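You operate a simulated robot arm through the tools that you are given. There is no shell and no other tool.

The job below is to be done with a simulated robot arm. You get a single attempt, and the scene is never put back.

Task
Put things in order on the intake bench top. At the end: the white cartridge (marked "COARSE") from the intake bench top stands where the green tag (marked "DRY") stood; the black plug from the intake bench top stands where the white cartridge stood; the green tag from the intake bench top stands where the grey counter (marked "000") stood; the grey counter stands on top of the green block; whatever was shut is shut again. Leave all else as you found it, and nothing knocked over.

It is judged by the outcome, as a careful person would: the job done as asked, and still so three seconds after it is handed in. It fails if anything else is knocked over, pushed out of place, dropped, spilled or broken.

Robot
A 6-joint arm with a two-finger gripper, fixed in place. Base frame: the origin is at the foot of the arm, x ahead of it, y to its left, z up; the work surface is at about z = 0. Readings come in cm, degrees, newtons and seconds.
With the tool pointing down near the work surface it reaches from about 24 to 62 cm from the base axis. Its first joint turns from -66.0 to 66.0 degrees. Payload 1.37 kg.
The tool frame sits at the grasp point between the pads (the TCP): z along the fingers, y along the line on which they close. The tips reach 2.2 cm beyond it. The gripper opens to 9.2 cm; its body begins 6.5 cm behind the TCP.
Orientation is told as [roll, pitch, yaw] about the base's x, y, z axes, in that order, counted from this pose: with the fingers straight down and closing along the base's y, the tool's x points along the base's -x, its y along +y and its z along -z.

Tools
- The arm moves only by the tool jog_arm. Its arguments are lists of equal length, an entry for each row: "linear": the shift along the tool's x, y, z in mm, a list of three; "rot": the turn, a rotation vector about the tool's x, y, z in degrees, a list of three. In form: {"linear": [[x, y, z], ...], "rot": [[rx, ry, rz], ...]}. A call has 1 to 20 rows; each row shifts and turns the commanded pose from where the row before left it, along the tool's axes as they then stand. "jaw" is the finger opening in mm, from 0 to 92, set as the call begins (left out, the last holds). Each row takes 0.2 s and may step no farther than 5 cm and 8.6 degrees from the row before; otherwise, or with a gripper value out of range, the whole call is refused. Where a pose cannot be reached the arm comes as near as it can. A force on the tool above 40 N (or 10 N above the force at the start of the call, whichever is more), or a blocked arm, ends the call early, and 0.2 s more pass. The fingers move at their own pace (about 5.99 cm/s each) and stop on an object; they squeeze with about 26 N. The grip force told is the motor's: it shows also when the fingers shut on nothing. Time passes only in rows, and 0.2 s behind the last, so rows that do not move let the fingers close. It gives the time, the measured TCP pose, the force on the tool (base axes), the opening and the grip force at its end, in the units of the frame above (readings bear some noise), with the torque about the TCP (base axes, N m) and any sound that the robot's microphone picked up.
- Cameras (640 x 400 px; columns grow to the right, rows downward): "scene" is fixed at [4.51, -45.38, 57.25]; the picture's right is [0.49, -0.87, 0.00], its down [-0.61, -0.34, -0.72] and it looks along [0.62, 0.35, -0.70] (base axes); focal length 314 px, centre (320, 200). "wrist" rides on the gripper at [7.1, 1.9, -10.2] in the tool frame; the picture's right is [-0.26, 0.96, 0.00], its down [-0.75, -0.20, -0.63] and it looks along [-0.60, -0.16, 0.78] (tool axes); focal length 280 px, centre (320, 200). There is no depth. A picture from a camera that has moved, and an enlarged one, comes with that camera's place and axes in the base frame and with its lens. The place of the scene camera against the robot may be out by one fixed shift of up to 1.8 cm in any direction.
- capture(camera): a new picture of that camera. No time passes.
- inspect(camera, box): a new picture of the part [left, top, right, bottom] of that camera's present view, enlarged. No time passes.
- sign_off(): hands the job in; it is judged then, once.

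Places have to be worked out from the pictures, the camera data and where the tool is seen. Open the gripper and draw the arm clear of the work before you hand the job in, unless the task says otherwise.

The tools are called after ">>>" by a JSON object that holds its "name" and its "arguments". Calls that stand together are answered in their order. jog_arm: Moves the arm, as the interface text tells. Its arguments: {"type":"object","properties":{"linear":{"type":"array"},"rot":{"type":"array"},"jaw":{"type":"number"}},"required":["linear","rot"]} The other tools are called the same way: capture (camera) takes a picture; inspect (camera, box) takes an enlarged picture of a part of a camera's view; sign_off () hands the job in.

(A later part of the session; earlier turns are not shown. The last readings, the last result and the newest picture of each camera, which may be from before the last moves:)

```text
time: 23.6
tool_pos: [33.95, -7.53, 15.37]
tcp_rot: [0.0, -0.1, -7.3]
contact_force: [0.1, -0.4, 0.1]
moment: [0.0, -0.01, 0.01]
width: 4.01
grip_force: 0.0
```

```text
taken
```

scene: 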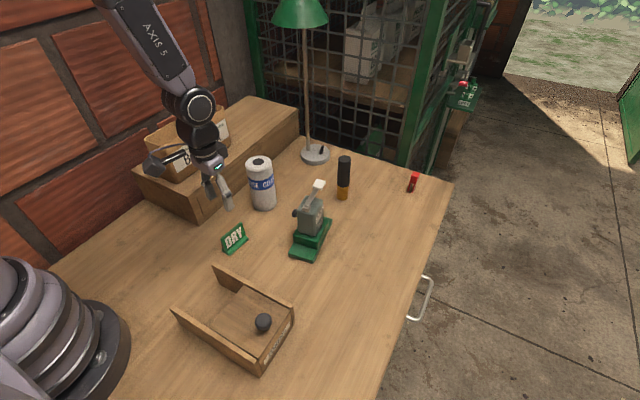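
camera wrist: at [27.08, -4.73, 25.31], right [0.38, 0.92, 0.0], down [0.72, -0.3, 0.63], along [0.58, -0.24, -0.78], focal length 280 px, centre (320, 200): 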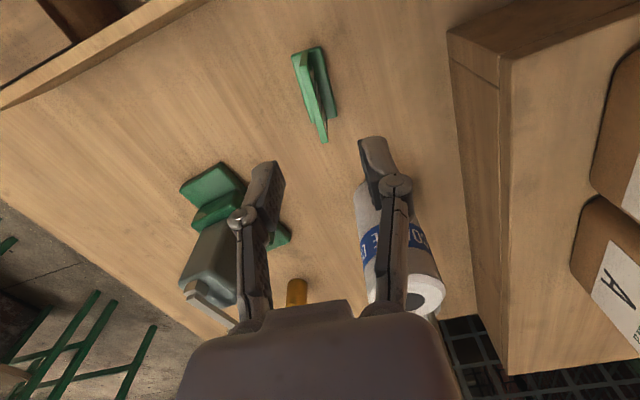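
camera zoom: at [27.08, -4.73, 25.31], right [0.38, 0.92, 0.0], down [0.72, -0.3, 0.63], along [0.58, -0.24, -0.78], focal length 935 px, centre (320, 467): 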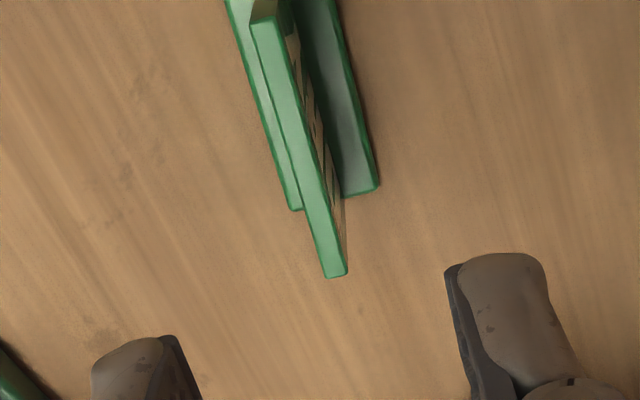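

The tag centre is confirmed at (33.86, -7.93), and the plate is centred on its foot. I shift -4 mm in y and descend so the tips stay above the foot plate.

>>> {"name": "jog_arm", "arguments": {"linear": [[0.4, -4.1, 10], [0, 0, 35], [0, 0, 30], [0, 0, 20], [0, 0, 12], [0, 0, 7], [0, 0, 0], [0, 0, 0]], "rot": [[0, 0, 0], [0, 0, 0], [0, 0, 0], [0, 0, 0], [0, 0, 0], [0, 0, 0], [0, 0, 0], [0, 0, 0]]}}

>>> {"name": "capture", "arguments": {"camera": "wrist"}}

>>> {"name": "inspect", "arguments": {"camera": "scene", "box": [185, 180, 297, 270]}}

```text
time: 25.4
tool_pos: [33.56, -7.98, 3.96]
tcp_rot: [0.0, -0.1, -7.2]
contact_force: [-0.4, 0.0, -0.2]
moment: [-0.02, 0.0, 0.02]
width: 4.01
grip_force: 0.1
```

```text
taken
camera wrist: at [26.94, -5.22, 13.95], right [0.38, 0.92, 0.0], down [0.72, -0.3, 0.63], along [0.58, -0.24, -0.78], focal length 280 px, centre (320, 200)
```

wrist: 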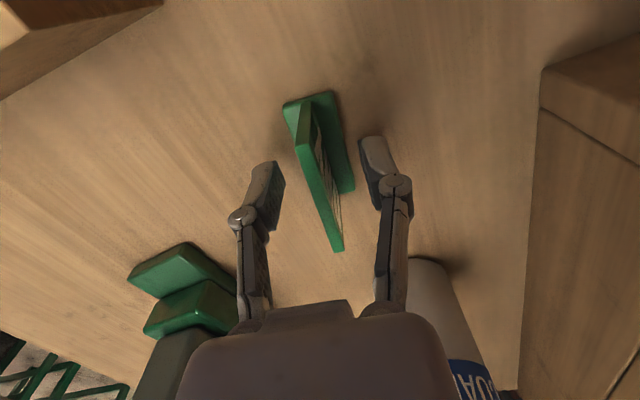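

```text
4.44 times, centred on (241, 225) of scene
camera zoom: at [4.51, -45.38, 57.25], right [0.49, -0.87, 0.0], down [-0.61, -0.34, -0.72], along [0.62, 0.35, -0.7], focal length 1395 px, centre (671, 89)
```

zoom: 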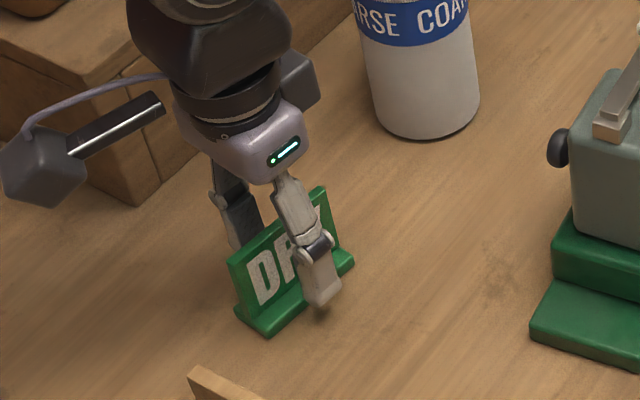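

The fingers straddle the plate evenly. I close on the tag plate.

>>> {"name": "jog_arm", "arguments": {"linear": [[0, 0, 0], [0, 0, 0], [0, 0, 0], [0, 0, 0]], "rot": [[0, 0, 0], [0, 0, 0], [0, 0, 0], [0, 0, 0]], "jaw": 0}}

>>> {"name": "capture", "arguments": {"camera": "wrist"}}

>>> {"name": "inspect", "arguments": {"camera": "scene", "box": [185, 180, 297, 270]}}

```text
time: 26.4
tool_pos: [33.77, -8.15, 3.96]
tcp_rot: [0.1, 0.0, -7.2]
contact_force: [-0.6, -0.3, 0.6]
moment: [-0.01, 0.01, 0.03]
width: 0.62
grip_force: 26.5
```

```text
taken
camera wrist: at [26.94, -5.22, 13.96], right [0.38, 0.92, 0.0], down [0.72, -0.3, 0.63], along [0.58, -0.24, -0.78], focal length 280 px, centre (320, 200)
```

wrist: 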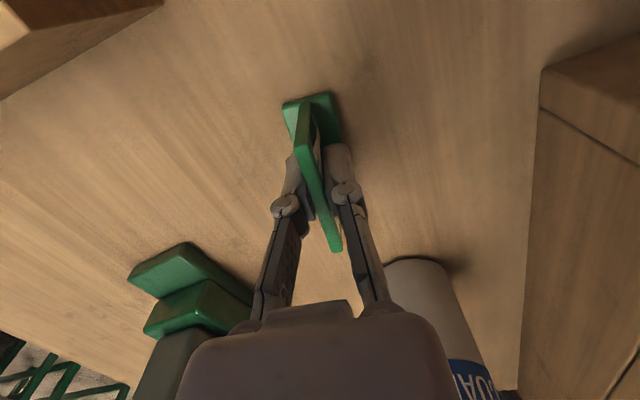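

```text
4.44 times, centred on (241, 225) of scene
camera zoom: at [4.51, -45.38, 57.25], right [0.49, -0.87, 0.0], down [-0.61, -0.34, -0.72], along [0.62, 0.35, -0.7], focal length 1395 px, centre (671, 89)
```

zoom: 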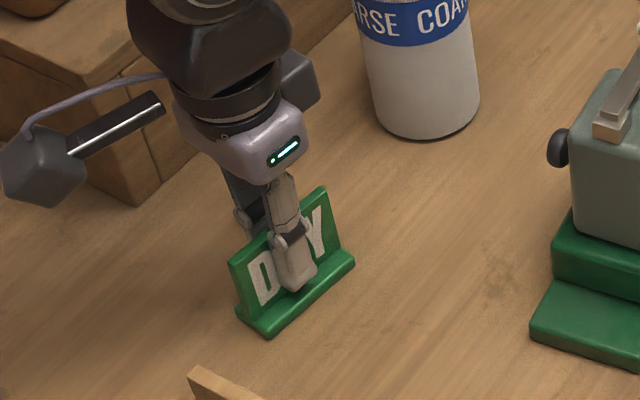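

The tag is gripped at 0.62 cm. I lift it and carry it to hover over the counter's old spot (25.95, -35.92), keeping its orientation.

>>> {"name": "jog_arm", "arguments": {"linear": [[0, 0, -5], [0, 0, -15], [0, 0, -30], [0, 0, -40], [0, 0, -30], [2, -12, 0], [4, -26, 0], [5, -33, 0], [5.2, -35, 0], [5.2, -35, 0], [5.2, -35, 0], [5.2, -35, 0], [5, -33, 0], [4, -27, 0], [2.6, -16.6, 0], [0, 0, 0], [0, 0, 0]], "rot": [[0, 0, 0], [0, 0, 0], [0, 0, 0], [0, 0, 0], [0, 0, 0], [0, 0, 0], [0, 0, 0], [0, 0, 0], [0, 0, 0], [0, 0, 0], [0, 0, 0], [0, 0, 0], [0, 0, 0], [0, 0, 0], [0, 0, 0], [0, 0, 0], [0, 0, 0]]}}

>>> {"name": "capture", "arguments": {"camera": "wrist"}}

>>> {"name": "capture", "arguments": {"camera": "scene"}}

```text
time: 30.0
tool_pos: [26.07, -35.99, 16.15]
tcp_rot: [0.0, -0.2, -7.2]
contact_force: [0.1, 0.2, -0.3]
moment: [-0.01, 0.01, 0.02]
width: 0.62
grip_force: 25.6
```

```text
taken
camera wrist: at [19.18, -33.22, 26.09], right [0.38, 0.92, 0.0], down [0.72, -0.3, 0.63], along [0.58, -0.24, -0.78], focal length 280 px, centre (320, 200)
```

wrist: 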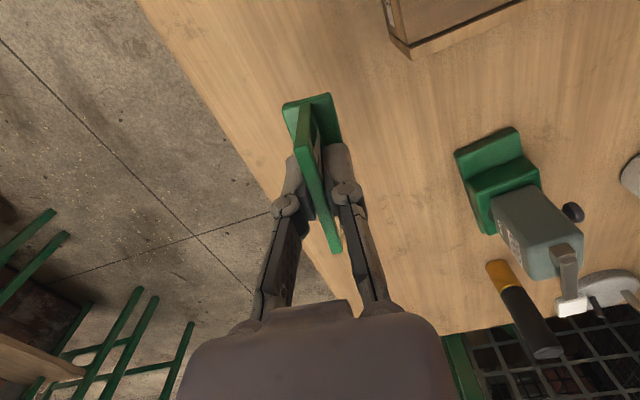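

```text
taken
```

scene: 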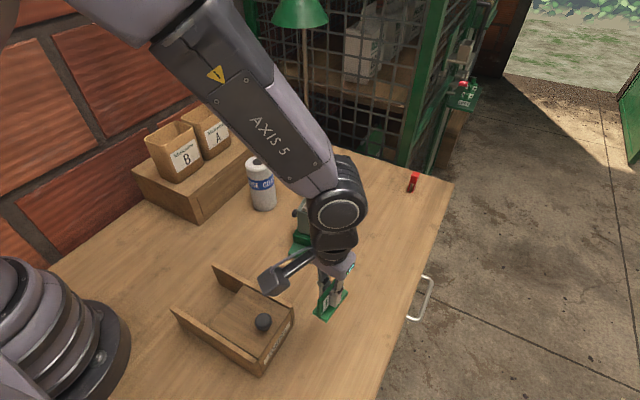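

It hovers within 1.5 mm of the target. I correct that and lower to just above the bench.

>>> {"name": "jog_arm", "arguments": {"linear": [[1.1, 0.9, 8], [0, 0, 25], [0, 0, 30], [0, 0, 25], [0, 0, 15], [0, 0, 9], [0, 0, 4], [0, 0, 0]], "rot": [[0, 0, 0], [0, 0, 0], [0, 0, 0], [0, 0, 0], [0, 0, 0], [0, 0, 0], [0, 0, 0], [0, 0, 0]]}}

>>> {"name": "inspect", "arguments": {"camera": "scene", "box": [240, 240, 400, 370]}}

```text
time: 31.8
tool_pos: [25.76, -35.97, 4.3]
tcp_rot: [-0.1, -0.1, -7.1]
contact_force: [-0.2, 0.6, 0.4]
moment: [-0.01, 0.02, -0.03]
width: 0.6
grip_force: 25.9
```

```text
3.08 times, centred on (320, 305) of scene
camera zoom: at [4.51, -45.38, 57.25], right [0.49, -0.87, 0.0], down [-0.61, -0.34, -0.72], along [0.62, 0.35, -0.7], focal length 966 px, centre (320, -123)
```

zoom: 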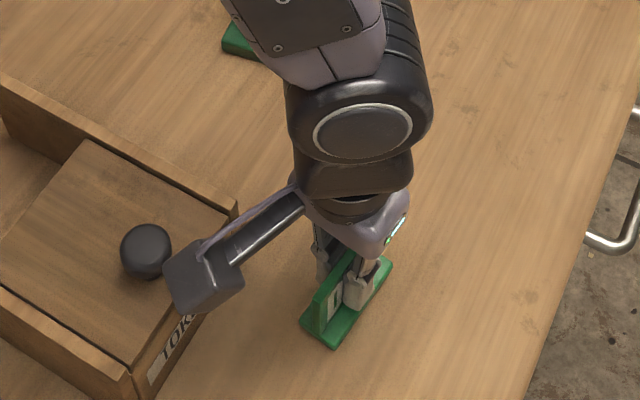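

The tag is about 4 mm above the bench. I creep down to touchdown while watching the force.

>>> {"name": "jog_arm", "arguments": {"linear": [[0, 0, 2], [0, 0, 1], [0, 0, 0]], "rot": [[0, 0, 0], [0, 0, 0], [0, 0, 0]]}}

```text
time: 32.6
tool_pos: [25.76, -36.09, 4.08]
tcp_rot: [0.0, -0.2, -7.2]
contact_force: [0.3, 1.0, -0.1]
moment: [0.0, 0.04, 0.0]
width: 0.6
grip_force: 26.2
```

>>> {"name": "jog_arm", "arguments": {"linear": [[0, 0, 0.7], [0, 0, 0.5], [0, 0, 0]], "rot": [[0, 0, 0], [0, 0, 0], [0, 0, 0]]}}

```text
time: 33.4
tool_pos: [25.8, -36.1, 3.91]
tcp_rot: [0.2, -0.2, -7.3]
contact_force: [0.7, 0.7, 3.4]
moment: [0.01, -0.05, 0.04]
width: 0.61
grip_force: 26.0
```

The force rises to 3.4 N at z=3.91, so the tag is standing on the bench. I release it by opening to 36 mm.

>>> {"name": "jog_arm", "arguments": {"linear": [[0, 0, 0], [0, 0, 0], [0, 0, 0]], "rot": [[0, 0, 0], [0, 0, 0], [0, 0, 0]], "jaw": 36}}

>>> {"name": "capture", "arguments": {"camera": "wrist"}}

```text
time: 34.2
tool_pos: [25.75, -36.11, 3.99]
tcp_rot: [0.1, -0.2, -7.2]
contact_force: [-0.9, -0.5, -0.2]
moment: [-0.03, 0.05, 0.0]
width: 3.6
grip_force: 0.0
```

```text
taken
camera wrist: at [18.97, -33.29, 13.93], right [0.38, 0.92, 0.0], down [0.72, -0.3, 0.63], along [0.58, -0.24, -0.78], focal length 280 px, centre (320, 200)
```

wrist: 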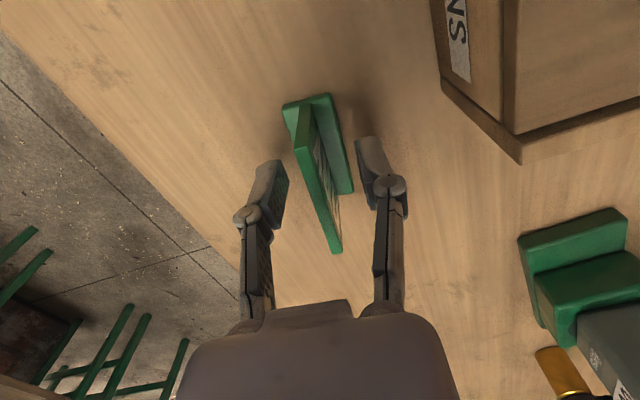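

The tag stands upright at about (25.84, -36.05), within 2 mm of the counter's old centre. I retract upward and check.

>>> {"name": "jog_arm", "arguments": {"linear": [[0, 0, -10], [0, 0, -30], [0, 0, -45], [0, 0, -45], [0, 0, -45], [0, 0, -45], [0, 0, 0]], "rot": [[0, 0, 0], [0, 0, 0], [0, 0, 0], [0, 0, 0], [0, 0, 0], [0, 0, 0], [0, 0, 0]]}}

>>> {"name": "capture", "arguments": {"camera": "wrist"}}

>>> {"name": "capture", "arguments": {"camera": "scene"}}

```text
time: 35.8
tool_pos: [25.88, -36.06, 25.75]
tcp_rot: [0.0, -0.2, -7.2]
contact_force: [0.0, -0.1, -0.2]
moment: [0.0, 0.0, -0.02]
width: 3.61
grip_force: 0.1
```

```text
taken
camera wrist: at [19.02, -33.17, 35.73], right [0.38, 0.92, 0.0], down [0.72, -0.3, 0.63], along [0.58, -0.24, -0.78], focal length 280 px, centre (320, 200)
```

wrist: 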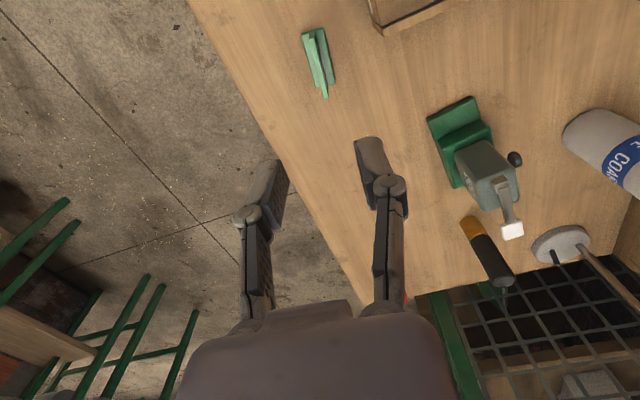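

```text
taken
```

scene: 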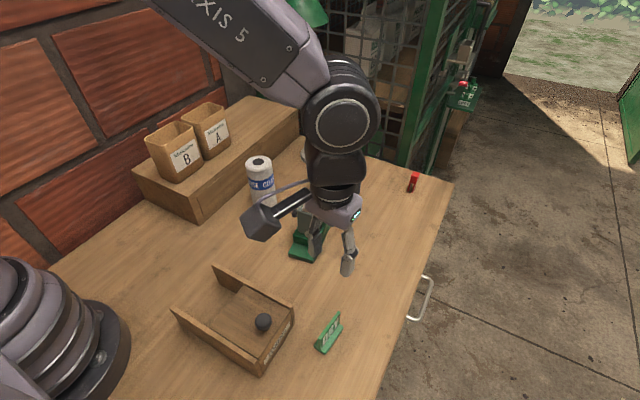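

The tag stands well. Next is the cartridge: I move high to hover over (48.1, -5.8) with the jaw at 84 mm and re-measure it from there.

>>> {"name": "jog_arm", "arguments": {"linear": [[-20.3, 36.3, 0], [-20.3, 36.3, 0], [-20.3, 36.3, 0], [-20.3, 36.3, 0], [-20.3, 36.3, 0], [-20.3, 36.3, 0], [-20.3, 36.3, 0], [-20.3, 36.3, 0], [-20.1, 36.7, 0], [0, 0, 0], [0, 0, 0]], "rot": [[0, 0, 0], [0, 0, 0], [0, 0, 0], [0, 0, 0], [0, 0, 0], [0, 0, 0], [0, 0, 0], [0, 0, 0], [0, 0, 0], [0, 0, 0], [0, 0, 0]], "jaw": 84}}

>>> {"name": "capture", "arguments": {"camera": "wrist"}}

>>> {"name": "capture", "arguments": {"camera": "scene"}}

```text
time: 38.2
tool_pos: [48.37, -6.08, 25.9]
tcp_rot: [0.1, -0.1, -7.2]
contact_force: [-0.2, 0.2, 0.3]
moment: [-0.02, -0.05, 0.0]
width: 8.38
grip_force: 0.0
```

```text
taken
camera wrist: at [41.57, -3.22, 35.75], right [0.38, 0.92, 0.0], down [0.72, -0.3, 0.63], along [0.58, -0.24, -0.78], focal length 280 px, centre (320, 200)
```

wrist: 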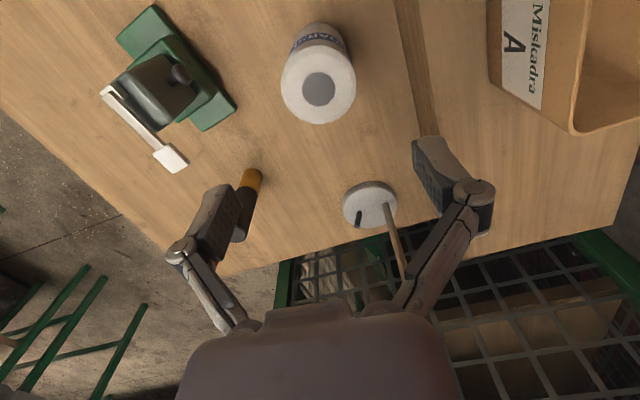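

```text
taken
```

scene: 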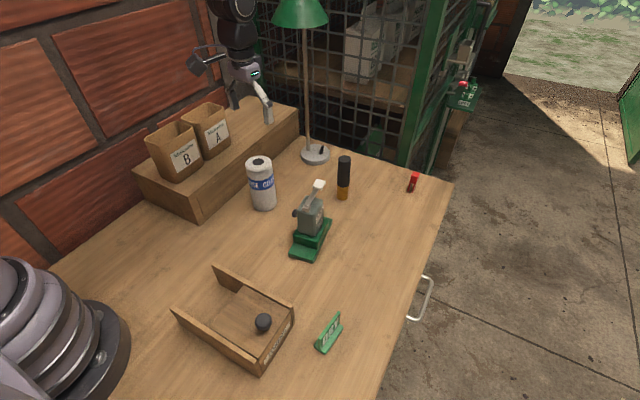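

The cartridge top centre is at about (48.0, -5.95). I correct +3.6 mm along tool x and descend to just above its top to verify the straddle.

>>> {"name": "jog_arm", "arguments": {"linear": [[3.6, 0.3, 20], [0, 0, 40], [0, 0, 35], [0, 0, 10], [0, 0, 0], [0, 0, 0]], "rot": [[0, 0, 0], [0, 0, 0], [0, 0, 0], [0, 0, 0], [0, 0, 0], [0, 0, 0]]}}

>>> {"name": "capture", "arguments": {"camera": "wrist"}}

>>> {"name": "inspect", "arguments": {"camera": "scene", "box": [160, 80, 352, 220]}}

```text
time: 39.6
tool_pos: [47.59, -6.04, 15.45]
tcp_rot: [0.1, -0.1, -7.3]
contact_force: [-0.1, -0.4, 0.1]
moment: [-0.01, -0.01, -0.01]
width: 8.4
grip_force: 0.1
```

```text
taken
camera wrist: at [40.84, -3.19, 25.4], right [0.38, 0.92, 0.0], down [0.72, -0.3, 0.63], along [0.58, -0.24, -0.78], focal length 280 px, centre (320, 200)
```

wrist: 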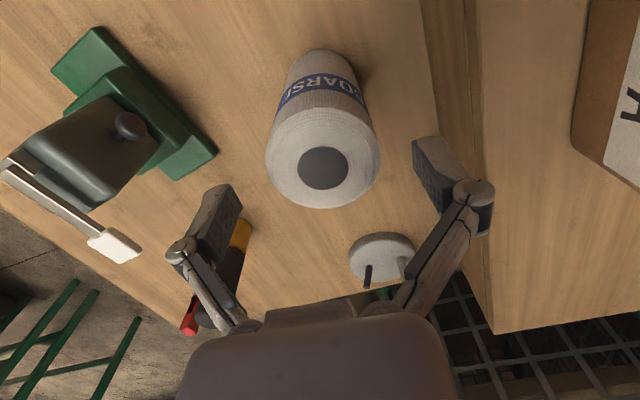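

```text
2.86 times, centred on (256, 150) of scene
camera zoom: at [4.51, -45.38, 57.25], right [0.49, -0.87, 0.0], down [-0.61, -0.34, -0.72], along [0.62, 0.35, -0.7], focal length 897 px, centre (503, 343)
```

zoom: 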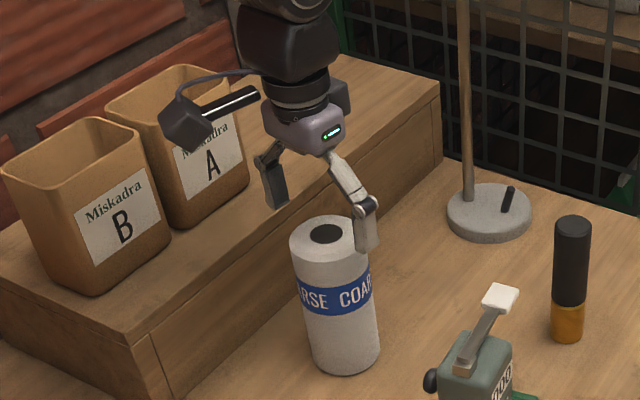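

I zoom on the cartridge top to get its centre precisely before going down around it.

>>> {"name": "inspect", "arguments": {"camera": "wrist", "box": [240, 40, 400, 220]}}

>>> {"name": "jog_arm", "arguments": {"linear": [[0, 0, 0], [0, 0, 0]], "rot": [[0, 0, 0], [0, 0, 0]]}}

>>> {"name": "inspect", "arguments": {"camera": "wrist", "box": [240, 90, 400, 220]}}

```text
2.22 times, centred on (320, 130) of wrist
camera zoom: at [40.84, -3.19, 25.4], right [0.38, 0.92, 0.0], down [0.72, -0.3, 0.63], along [0.58, -0.24, -0.78], focal length 623 px, centre (320, 356)
```

zoom: 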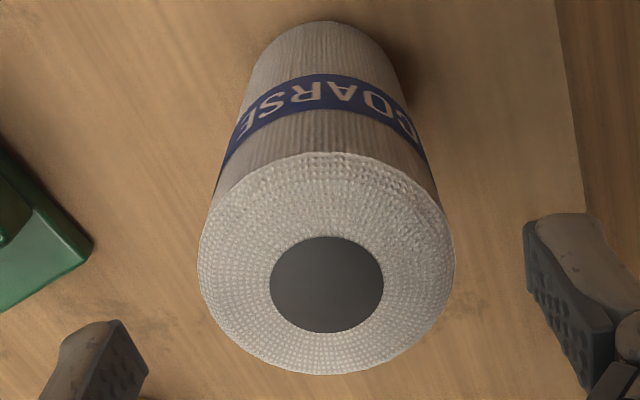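

```text
time: 40.2
tool_pos: [47.6, -5.98, 15.52]
tcp_rot: [0.0, -0.2, -7.2]
contact_force: [0.2, 0.6, 0.4]
moment: [0.0, 0.02, 0.01]
width: 8.39
grip_force: 0.1
```

```text
3.08 times, centred on (320, 155) of wrist
camera zoom: at [40.85, -3.19, 25.42], right [0.38, 0.92, 0.0], down [0.72, -0.3, 0.63], along [0.58, -0.24, -0.78], focal length 863 px, centre (320, 338)
```

zoom: 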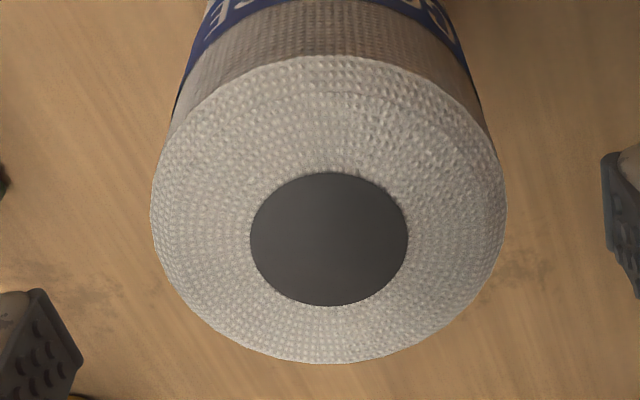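

Using the near and far rim points, the cartridge centre is (48.05, -5.98) with a diameter of 6.0. I shift 4 mm outward and descend to grasp height z of about 8.

>>> {"name": "jog_arm", "arguments": {"linear": [[-4.2, 0.5, 0], [0, 0, 15], [0, 0, 20], [0, 0, 20], [0, 0, 13], [0, 0, 7], [0, 0, 0], [0, 0, 0]], "rot": [[0, 0, 0], [0, 0, 0], [0, 0, 0], [0, 0, 0], [0, 0, 0], [0, 0, 0], [0, 0, 0], [0, 0, 0]]}}

>>> {"name": "capture", "arguments": {"camera": "wrist"}}

>>> {"name": "inspect", "arguments": {"camera": "scene", "box": [180, 110, 340, 230]}}

```text
time: 41.7
tool_pos: [48.28, -6.08, 8.39]
tcp_rot: [0.1, -0.7, -7.4]
contact_force: [-4.5, -3.1, 22.5]
moment: [-0.28, -0.05, -0.05]
width: 8.34
grip_force: 26.6
stopped in row 7: the force on the tool passed its limit at 43 N (the readings are from after the stop); the commanded pose is now the measured one
```

```text
taken
camera wrist: at [41.44, -3.2, 18.45], right [0.38, 0.92, 0.0], down [0.71, -0.3, 0.63], along [0.59, -0.24, -0.77], focal length 280 px, centre (320, 200)
```

wrist: 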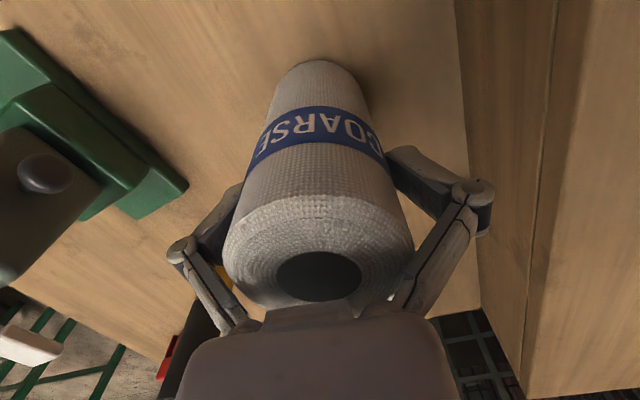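

```text
3.33 times, centred on (260, 170) of scene
camera zoom: at [4.5, -45.38, 57.26], right [0.49, -0.87, 0.0], down [-0.61, -0.34, -0.72], along [0.62, 0.35, -0.7], focal length 1046 px, centre (520, 300)
```

zoom: 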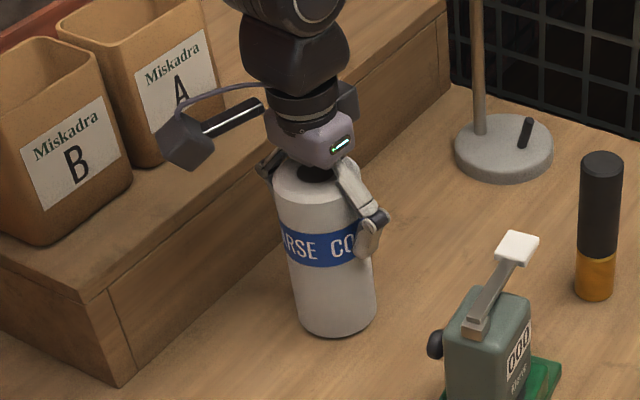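

The linkage bars touched the cartridge's top rim at z=8.4 because the jaws were spread wide. The cartridge still stands. I back straight up gently to relieve the force and then re-check its position.

>>> {"name": "jog_arm", "arguments": {"linear": [[0, 0, -2], [0, 0, -4], [0, 0, -10], [0, 0, -20], [0, 0, -35], [0, 0, 0]], "rot": [[0, 0, 0], [0, 0, 0], [0, 0, 0], [0, 0, 0], [0, 0.6, 0], [0, 0, 0]], "jaw": 84}}

>>> {"name": "capture", "arguments": {"camera": "wrist"}}

>>> {"name": "inspect", "arguments": {"camera": "wrist", "box": [240, 90, 400, 220]}}

>>> {"name": "inspect", "arguments": {"camera": "scene", "box": [180, 110, 340, 230]}}

```text
time: 43.1
tool_pos: [48.29, -6.11, 15.55]
tcp_rot: [0.1, 0.0, -7.2]
contact_force: [0.2, 0.2, 0.1]
moment: [0.01, -0.02, 0.03]
width: 8.45
grip_force: 0.1
```

```text
taken
camera wrist: at [41.57, -3.24, 25.61], right [0.38, 0.92, 0.0], down [0.72, -0.3, 0.62], along [0.58, -0.24, -0.78], focal length 280 px, centre (320, 200)
```

wrist: 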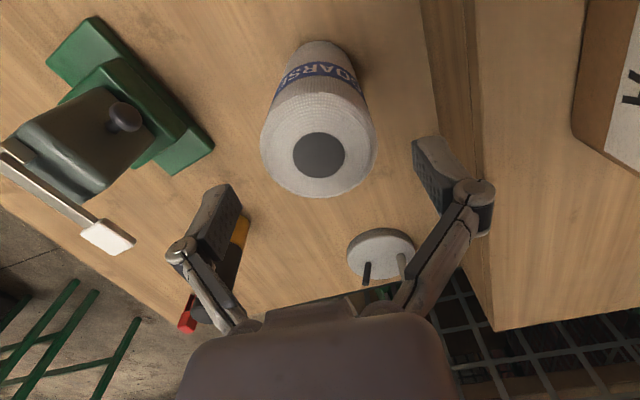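

```text
3.08 times, centred on (320, 155) of wrist
camera zoom: at [41.57, -3.24, 25.61], right [0.38, 0.92, 0.0], down [0.72, -0.3, 0.62], along [0.58, -0.24, -0.78], focal length 863 px, centre (320, 338)
```

zoom: 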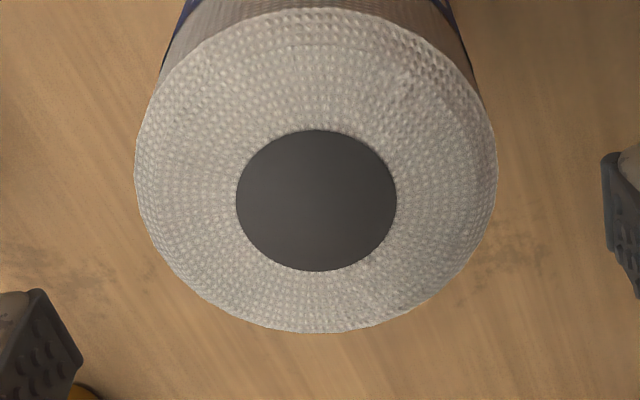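

```text
3.33 times, centred on (260, 170) of scene
camera zoom: at [4.51, -45.38, 57.25], right [0.49, -0.87, 0.0], down [-0.61, -0.34, -0.72], along [0.62, 0.35, -0.7], focal length 1046 px, centre (520, 300)
```

zoom: 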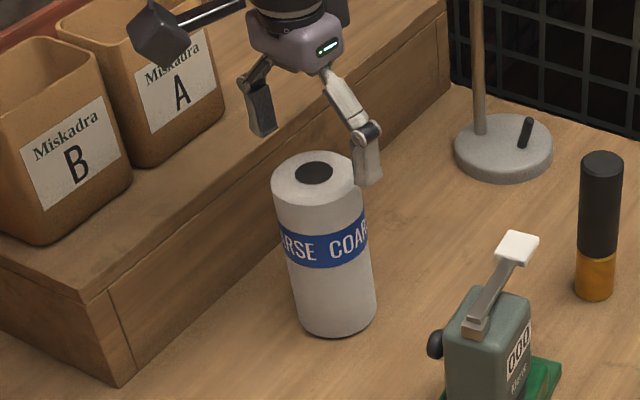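

The cartridge did not move (centre still about 48.1, -6.0) and stands upright. I will grasp it higher, with TCP z of about 10, so the bars stay clear of the rim, and narrow the jaw to 76 mm.

>>> {"name": "jog_arm", "arguments": {"linear": [[2.8, -0.4, 0], [0, 0, 15], [0, 0, 15], [0, 0, 15], [0, 0, 10], [0, 0, 0], [0, 0, 0]], "rot": [[0, 0, 0], [0, 0, 0], [0, 0, 0], [0, 0, 0], [0, 0, 0], [0, 0, 0], [0, 0, 0]], "jaw": 76}}

>>> {"name": "capture", "arguments": {"camera": "wrist"}}

>>> {"name": "inspect", "arguments": {"camera": "scene", "box": [180, 110, 340, 230]}}

```text
time: 44.7
tool_pos: [47.99, -6.05, 9.8]
tcp_rot: [0.0, 0.1, -7.2]
contact_force: [0.2, 0.3, 0.0]
moment: [0.01, 0.0, 0.01]
width: 7.6
grip_force: 0.1
```

```text
taken
camera wrist: at [41.15, -3.1, 19.96], right [0.38, 0.92, 0.0], down [0.72, -0.3, 0.62], along [0.58, -0.24, -0.78], focal length 280 px, centre (320, 200)
```

wrist: 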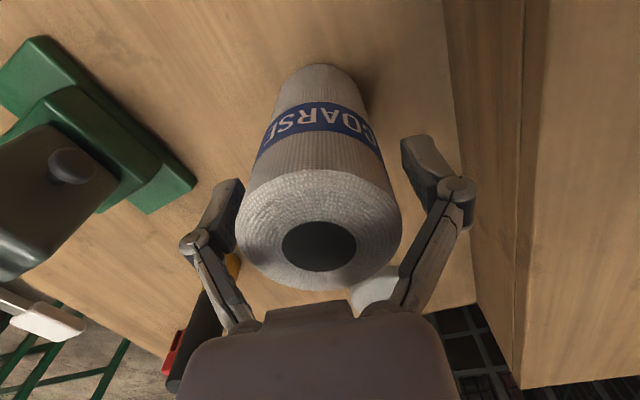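

```text
3.33 times, centred on (260, 170) of scene
camera zoom: at [4.51, -45.38, 57.25], right [0.49, -0.87, 0.0], down [-0.61, -0.34, -0.72], along [0.62, 0.35, -0.7], focal length 1046 px, centre (520, 300)
```

zoom: 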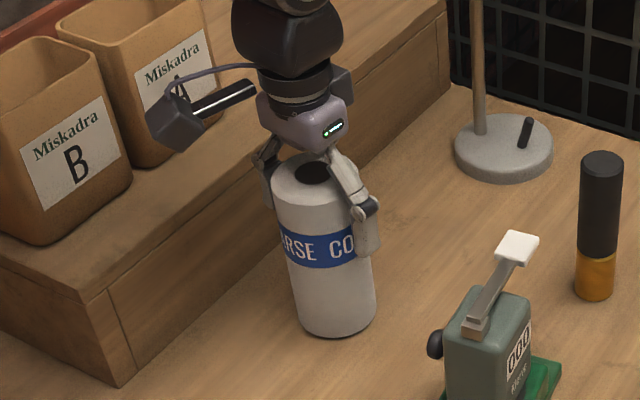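

There is no contact, and the pads sit beside the upper third of the cartridge. I close on it.

>>> {"name": "jog_arm", "arguments": {"linear": [[0, 0, 0], [0, 0, 0], [0, 0, 0], [0, 0, 0]], "rot": [[0, 0, 0], [0, 0, 0], [0, 0, 0], [0, 0, 0]], "jaw": 40}}

>>> {"name": "capture", "arguments": {"camera": "wrist"}}

```text
time: 45.7
tool_pos: [47.95, -5.96, 9.92]
tcp_rot: [0.0, 0.0, -7.3]
contact_force: [-2.7, -1.9, 9.3]
moment: [0.08, 0.14, 0.02]
width: 6.0
grip_force: 26.0
```

```text
taken
camera wrist: at [41.17, -3.11, 20.01], right [0.38, 0.92, 0.0], down [0.72, -0.3, 0.62], along [0.58, -0.24, -0.78], focal length 280 px, centre (320, 200)
```

wrist: 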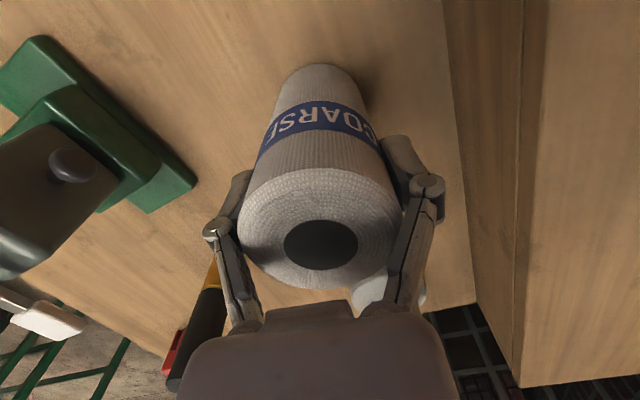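

The grip is firm at 6.0 cm with 26 N. I lift slowly, then carry the cartridge to hover above the tag's former place (33.86, -7.93).

>>> {"name": "jog_arm", "arguments": {"linear": [[0, 0, -3], [0, 0, -8], [0, 0, -18], [0, 0, -28], [0, 0, -28], [0, 0, -15], [6, -1.7, 0], [14, -3.8, 0], [20, -5.4, 0], [23, -6.2, 0], [23, -6.2, 0], [22, -6, 0], [16, -4.4, 0], [10, -2.7, 0], [4.6, -1.3, 0], [0, 0, 0], [0, 0, 0]], "rot": [[0, 0, 0], [0, 0, 0], [0, 0, 0], [0, 0, 0], [0, 0, 0], [0, 0, 0], [0, 0, 0], [0, 0, 0], [0, 0, 0], [0, 0, 0], [0, 0, 0], [0, 0, 0], [0, 0, 0], [0, 0, 0], [0, 0, 0], [0, 0, 0], [0, 0, 0]]}}

>>> {"name": "capture", "arguments": {"camera": "wrist"}}

>>> {"name": "capture", "arguments": {"camera": "scene"}}

```text
time: 49.3
tool_pos: [33.66, -7.88, 20.08]
tcp_rot: [0.0, 0.1, -7.2]
contact_force: [-0.5, 0.4, -0.4]
moment: [0.0, 0.0, 0.01]
width: 5.94
grip_force: 26.5
```

```text
taken
camera wrist: at [26.89, -5.01, 30.12], right [0.38, 0.92, 0.0], down [0.72, -0.3, 0.62], along [0.58, -0.24, -0.78], focal length 280 px, centre (320, 200)
```

wrist: 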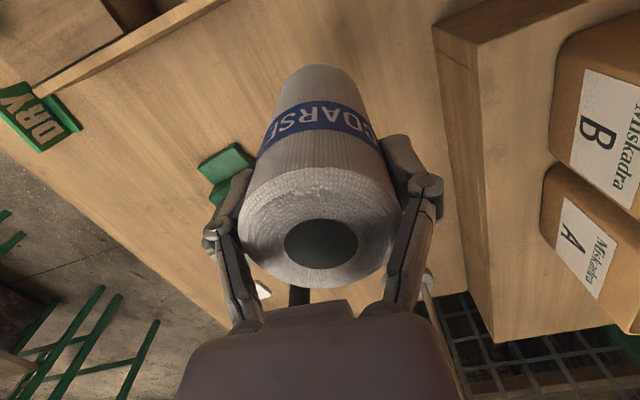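

```text
taken
```

scene: 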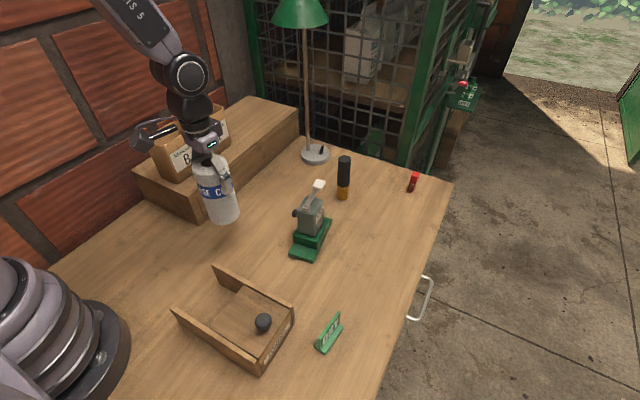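

The cartridge hangs straight, within 2 mm of the target. I lower it to just above the bench.

>>> {"name": "jog_arm", "arguments": {"linear": [[-0.7, -1.3, 8], [0, 0, 20], [0, 0, 25], [0, 0, 20], [0, 0, 12], [0, 0, 6], [0, 0, 3], [0, 0, 0]], "rot": [[0, 0, 0], [0, 0, 0], [0, 0, 0], [0, 0, 0], [0, 0, 0], [0, 0, 0], [0, 0, 0], [0, 0, 0]]}}

>>> {"name": "inspect", "arguments": {"camera": "scene", "box": [165, 150, 325, 280]}}

```text
time: 51.1
tool_pos: [33.74, -8.04, 10.43]
tcp_rot: [0.0, 0.1, -7.2]
contact_force: [0.0, 0.3, -0.9]
moment: [0.0, 0.0, 0.01]
width: 5.94
grip_force: 26.4
```

```text
3.08 times, centred on (245, 215) of scene
camera zoom: at [4.51, -45.38, 57.25], right [0.49, -0.87, 0.0], down [-0.61, -0.34, -0.72], along [0.62, 0.35, -0.7], focal length 966 px, centre (551, 154)
```

zoom: 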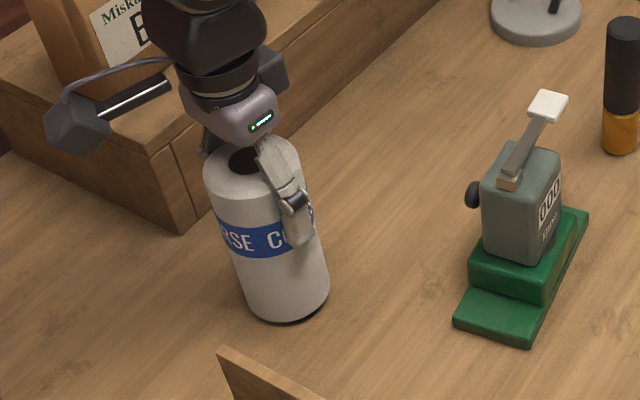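

It is a few millimetres above the bench. I creep down in small steps and watch for the touchdown force.

>>> {"name": "jog_arm", "arguments": {"linear": [[0, 0, 2], [0, 0, 1], [0, 0, 0.7], [0, 0, 0]], "rot": [[0, 0, 0], [0, 0, 0], [0, 0, 0], [0, 0, 0]]}}

```text
time: 52.1
tool_pos: [33.74, -8.19, 10.16]
tcp_rot: [0.0, 0.1, -7.2]
contact_force: [0.2, 0.5, -2.0]
moment: [0.01, 0.02, -0.01]
width: 5.88
grip_force: 26.0
```

>>> {"name": "jog_arm", "arguments": {"linear": [[0, 0, 1], [0, 0, 0.7], [0, 0, 0]], "rot": [[0, 0, 0], [0, 0, 0], [0, 0, 0]]}}

>>> {"name": "inspect", "arguments": {"camera": "scene", "box": [195, 170, 291, 260]}}

```text
time: 52.9
tool_pos: [33.62, -8.11, 10.14]
tcp_rot: [0.1, 0.0, -7.2]
contact_force: [-0.3, 1.4, 8.1]
moment: [0.22, -0.02, 0.01]
width: 5.9
grip_force: 25.9
```

```text
4.44 times, centred on (243, 215) of scene
camera zoom: at [4.51, -45.38, 57.26], right [0.49, -0.87, 0.0], down [-0.61, -0.34, -0.72], along [0.62, 0.35, -0.7], focal length 1395 px, centre (662, 133)
```

zoom: 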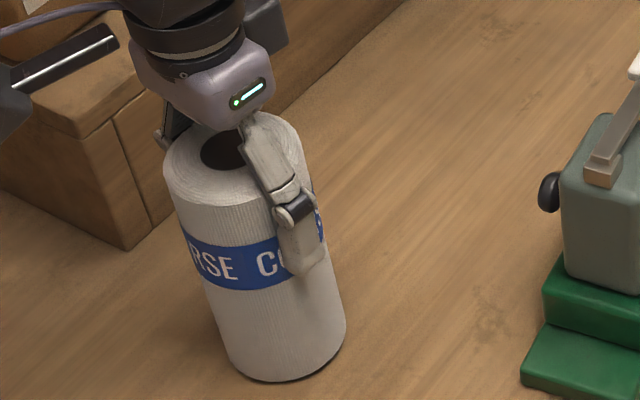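

The 8 N reading shows firm contact with the bench. I release it by opening to 76 mm.

>>> {"name": "jog_arm", "arguments": {"linear": [[0, 0, 0], [0, 0, 0], [0, 0, 0]], "rot": [[0, 0, 0], [0, 0, 0], [0, 0, 0]], "jaw": 76}}

>>> {"name": "capture", "arguments": {"camera": "wrist"}}

>>> {"name": "inspect", "arguments": {"camera": "scene", "box": [165, 150, 325, 280]}}

```text
time: 53.7
tool_pos: [33.6, -8.14, 9.99]
tcp_rot: [0.0, 0.1, -7.2]
contact_force: [-0.8, 1.1, -0.5]
moment: [0.01, -0.01, 0.01]
width: 7.57
grip_force: 0.1
```

```text
taken
camera wrist: at [26.95, -5.31, 20.08], right [0.38, 0.92, 0.0], down [0.72, -0.3, 0.62], along [0.58, -0.24, -0.78], focal length 280 px, centre (320, 200)
```

wrist: 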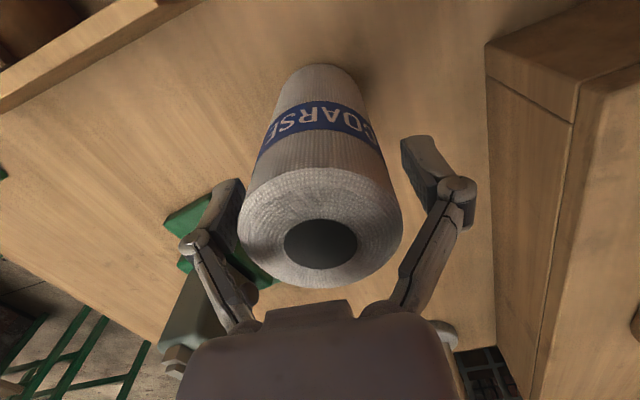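

```text
3.08 times, centred on (245, 215) of scene
camera zoom: at [4.51, -45.38, 57.25], right [0.49, -0.87, 0.0], down [-0.61, -0.34, -0.72], along [0.62, 0.35, -0.7], focal length 966 px, centre (551, 154)
```

zoom: 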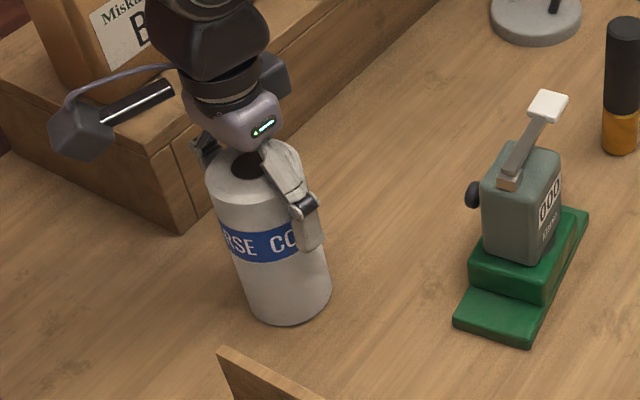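

The cartridge is released and standing at about (33.87, -8.05). I withdraw straight up and check.

>>> {"name": "jog_arm", "arguments": {"linear": [[0, 0, -8], [0, 0, -15], [0, 0, -30], [0, 0, -40], [0, 0, -40], [0, 0, -20], [0, 0, 0]], "rot": [[0, 0, 0], [0, 0, 0], [0, 0, 0], [0, 0, 0], [0, 0, 0], [0, 0, 0], [0, 0, 0]]}}

>>> {"name": "capture", "arguments": {"camera": "wrist"}}

>>> {"name": "capture", "arguments": {"camera": "scene"}}

```text
time: 55.3
tool_pos: [33.98, -8.21, 25.3]
tcp_rot: [0.1, 0.1, -7.2]
contact_force: [0.1, 0.5, 0.6]
moment: [-0.04, 0.0, 0.01]
width: 7.61
grip_force: 0.2
```

```text
taken
camera wrist: at [27.19, -5.43, 35.37], right [0.38, 0.92, 0.0], down [0.72, -0.3, 0.62], along [0.58, -0.24, -0.78], focal length 280 px, centre (320, 200)
```

wrist: 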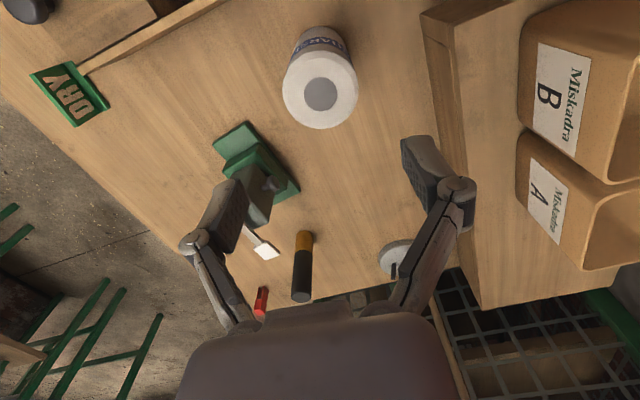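

```text
taken
```

scene: 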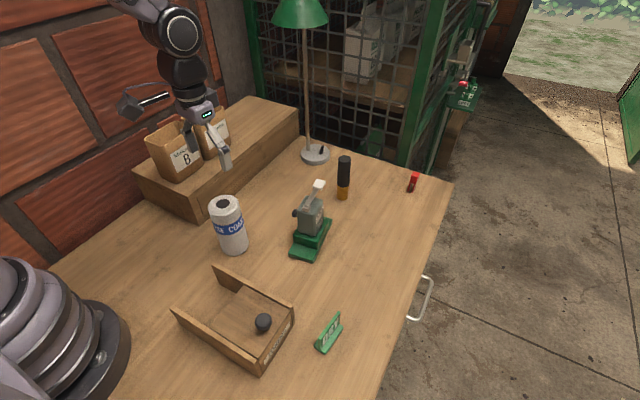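

The cartridge stands upright at the tag's old place. Last is the black plug near (60, -22), at the edge of reach. I approach at height with the yaw radial (-20°) and measure it first.

>>> {"name": "jog_arm", "arguments": {"linear": [[0, 0, 0], [0, 0, 0], [-41.9, -5.6, 0], [-41.9, -5.6, 0], [-41.9, -5.6, 0], [-41.9, -5.6, 0], [-41.9, -5.6, 0], [0, 0, 0], [0, 0, 0]], "rot": [[0, 0, 6.4], [0, 0, 6.4], [0, 0, 0], [0, 0, 0], [0, 0, 0], [0, 0, 0], [0, 0, 0], [0, 0, 0], [0, 0, 0]], "jaw": 60}}

>>> {"name": "capture", "arguments": {"camera": "wrist"}}

>>> {"name": "inspect", "arguments": {"camera": "wrist", "box": [260, 40, 420, 200]}}

>>> {"name": "capture", "arguments": {"camera": "scene"}}

```text
time: 57.3
tool_pos: [52.43, -18.27, 25.56]
tcp_rot: [0.0, 0.1, -20.1]
contact_force: [0.7, -0.7, -0.3]
moment: [0.01, 0.01, -0.01]
width: 6.01
grip_force: 0.0
```

```text
taken
camera wrist: at [46.49, -14.01, 35.61], right [0.58, 0.82, 0.0], down [0.64, -0.45, 0.62], along [0.51, -0.36, -0.78], focal length 280 px, centre (320, 200)
```

wrist: 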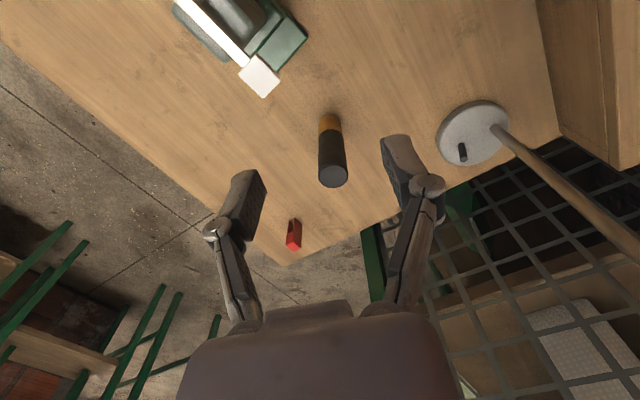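

```text
2.50 times, centred on (340, 120) of wrist
camera zoom: at [46.49, -14.01, 35.61], right [0.58, 0.82, 0.0], down [0.64, -0.45, 0.62], along [0.51, -0.36, -0.78], focal length 701 px, centre (270, 400)
```

zoom: 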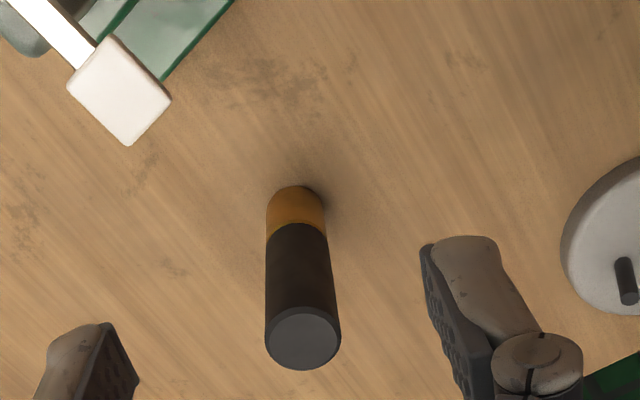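

```text
taken
```

scene: 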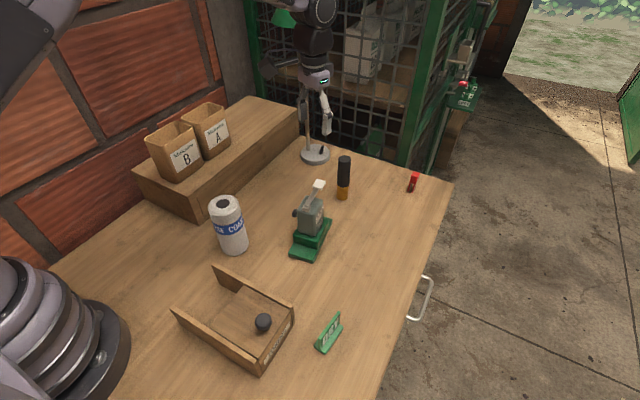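

The plug is at (59.86, -21.85), 12.3 cm tall and 3.1 cm in diameter. I move to directly above it at height to see whether the arm reaches with the tool vertical.

>>> {"name": "jog_arm", "arguments": {"linear": [[-27.3, -2.8, 0], [-27.3, -2.8, 0], [-27.3, -2.8, 0], [0, 0, 0], [0, 0, 0]], "rot": [[0, 0, 0], [0, 0, 0], [0, 0, 0], [0, 0, 0], [0, 0, 0]]}}

>>> {"name": "capture", "arguments": {"camera": "wrist"}}

>>> {"name": "capture", "arguments": {"camera": "scene"}}

```text
time: 58.5
tool_pos: [59.62, -21.48, 25.38]
tcp_rot: [0.0, 0.1, -19.9]
contact_force: [-0.1, 0.3, 0.5]
moment: [-0.04, 0.01, 0.0]
width: 5.99
grip_force: 0.0
out of reach, approached as far as the arm can: row 3
```

```text
taken
camera wrist: at [53.5, -17.26, 35.36], right [0.58, 0.82, 0.0], down [0.64, -0.45, 0.62], along [0.51, -0.36, -0.78], focal length 280 px, centre (320, 200)
```

wrist: 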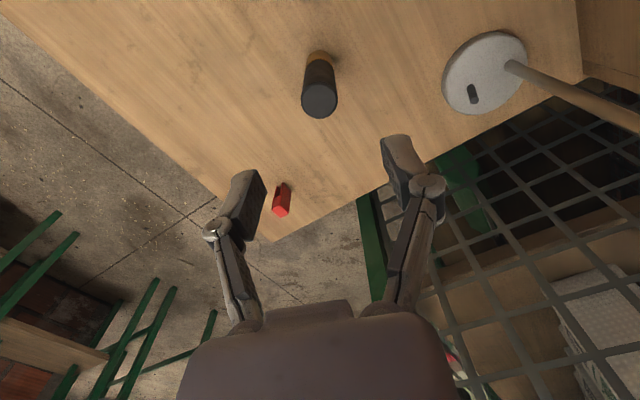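

```text
taken
```

scene: 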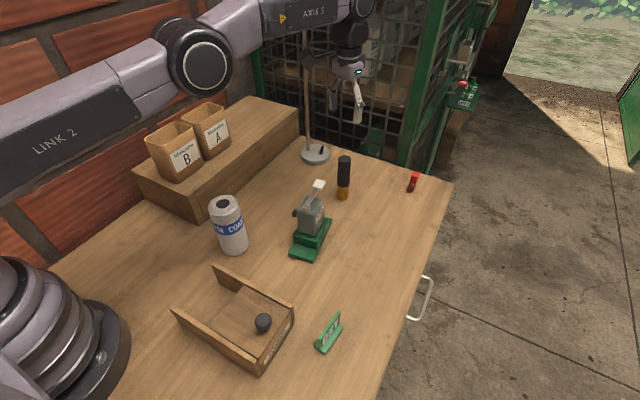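

A vertical tool falls just short here (radius limit about 63.4). I tilt the fingers 8° outward about the closing axis, which gains reach and keeps the grip on the plug's sides.

>>> {"name": "jog_arm", "arguments": {"linear": [[0, 0, 0], [0, 0, 0], [0, 0, 0], [0, 0, 0]], "rot": [[0, -4, 0], [0, -4, 0], [0, 0, 0], [0, 0, 0]]}}

>>> {"name": "capture", "arguments": {"camera": "wrist"}}

>>> {"name": "inspect", "arguments": {"camera": "wrist", "box": [260, 20, 380, 140]}}

```text
time: 59.5
tool_pos: [59.54, -21.45, 25.28]
tcp_rot: [0.0, -8.1, -20.1]
contact_force: [0.2, -0.1, 0.2]
moment: [0.0, 0.06, 0.01]
width: 6.0
grip_force: 0.2
```

```text
taken
camera wrist: at [52.31, -16.79, 34.19], right [0.57, 0.82, 0.04], down [0.55, -0.42, 0.72], along [0.61, -0.4, -0.69], focal length 280 px, centre (320, 200)
```

wrist: 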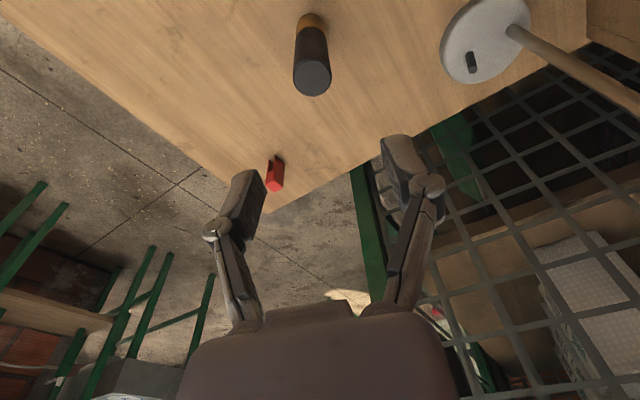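

```text
3.33 times, centred on (320, 80) of wrist
camera zoom: at [52.31, -16.79, 34.19], right [0.57, 0.82, 0.04], down [0.55, -0.42, 0.72], along [0.61, -0.4, -0.69], focal length 935 px, centre (320, 600)
```

zoom: 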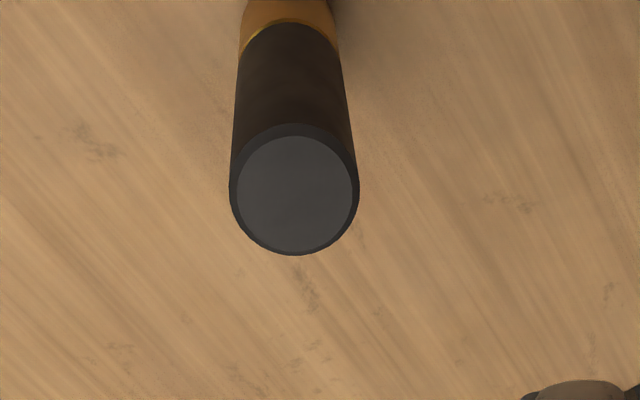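

The tilt worked, and the plug axis is about (59.9, -21.9). I correct the small offset and descend vertically to z of about 16, just above the plug top, to verify.

>>> {"name": "jog_arm", "arguments": {"linear": [[2.9, -0.9, 30], [2.9, -0.9, 30], [2.8, -1.0, 29.7], [0, 0, 0], [0, 0, 0]], "rot": [[0, 0, 0], [0, 0, 0], [0, 0, 0], [0, 0, 0], [0, 0, 0]]}}

>>> {"name": "capture", "arguments": {"camera": "wrist"}}

>>> {"name": "inspect", "arguments": {"camera": "wrist", "box": [240, 80, 400, 200]}}

>>> {"name": "inspect", "arguments": {"camera": "scene", "box": [260, 80, 420, 220]}}

```text
time: 60.7
tool_pos: [59.67, -21.77, 16.33]
tcp_rot: [0.0, -7.9, -20.0]
contact_force: [0.3, 0.9, 0.2]
moment: [-0.02, 0.01, 0.01]
width: 5.99
grip_force: 0.0
```

```text
taken
camera wrist: at [52.42, -17.03, 25.32], right [0.57, 0.82, 0.04], down [0.55, -0.42, 0.72], along [0.61, -0.4, -0.69], focal length 280 px, centre (320, 200)
```

wrist: 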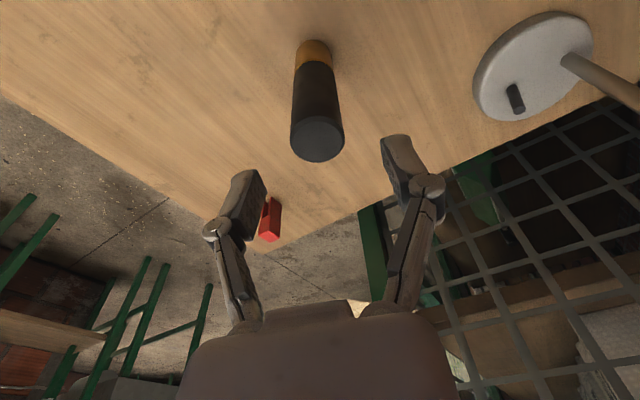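

```text
3.33 times, centred on (320, 140) of wrist
camera zoom: at [52.42, -17.03, 25.32], right [0.57, 0.82, 0.04], down [0.55, -0.42, 0.72], along [0.61, -0.4, -0.69], focal length 935 px, centre (320, 400)
```

zoom: 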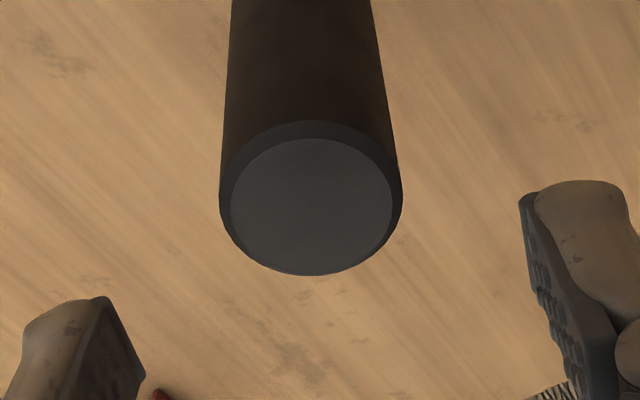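

```text
2.86 times, centred on (340, 150) of scene
camera zoom: at [4.51, -45.38, 57.25], right [0.49, -0.87, 0.0], down [-0.61, -0.34, -0.72], along [0.62, 0.35, -0.7], focal length 897 px, centre (263, 343)
```

zoom: 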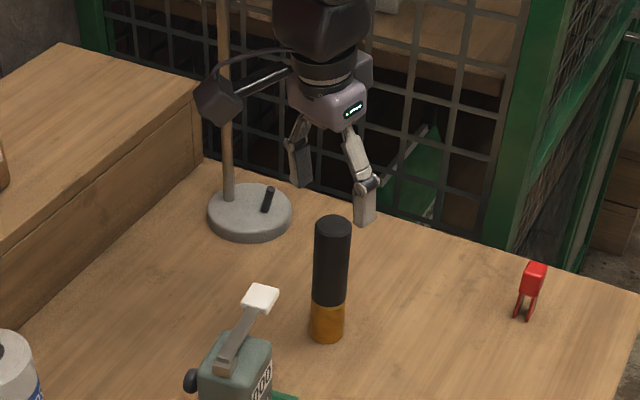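

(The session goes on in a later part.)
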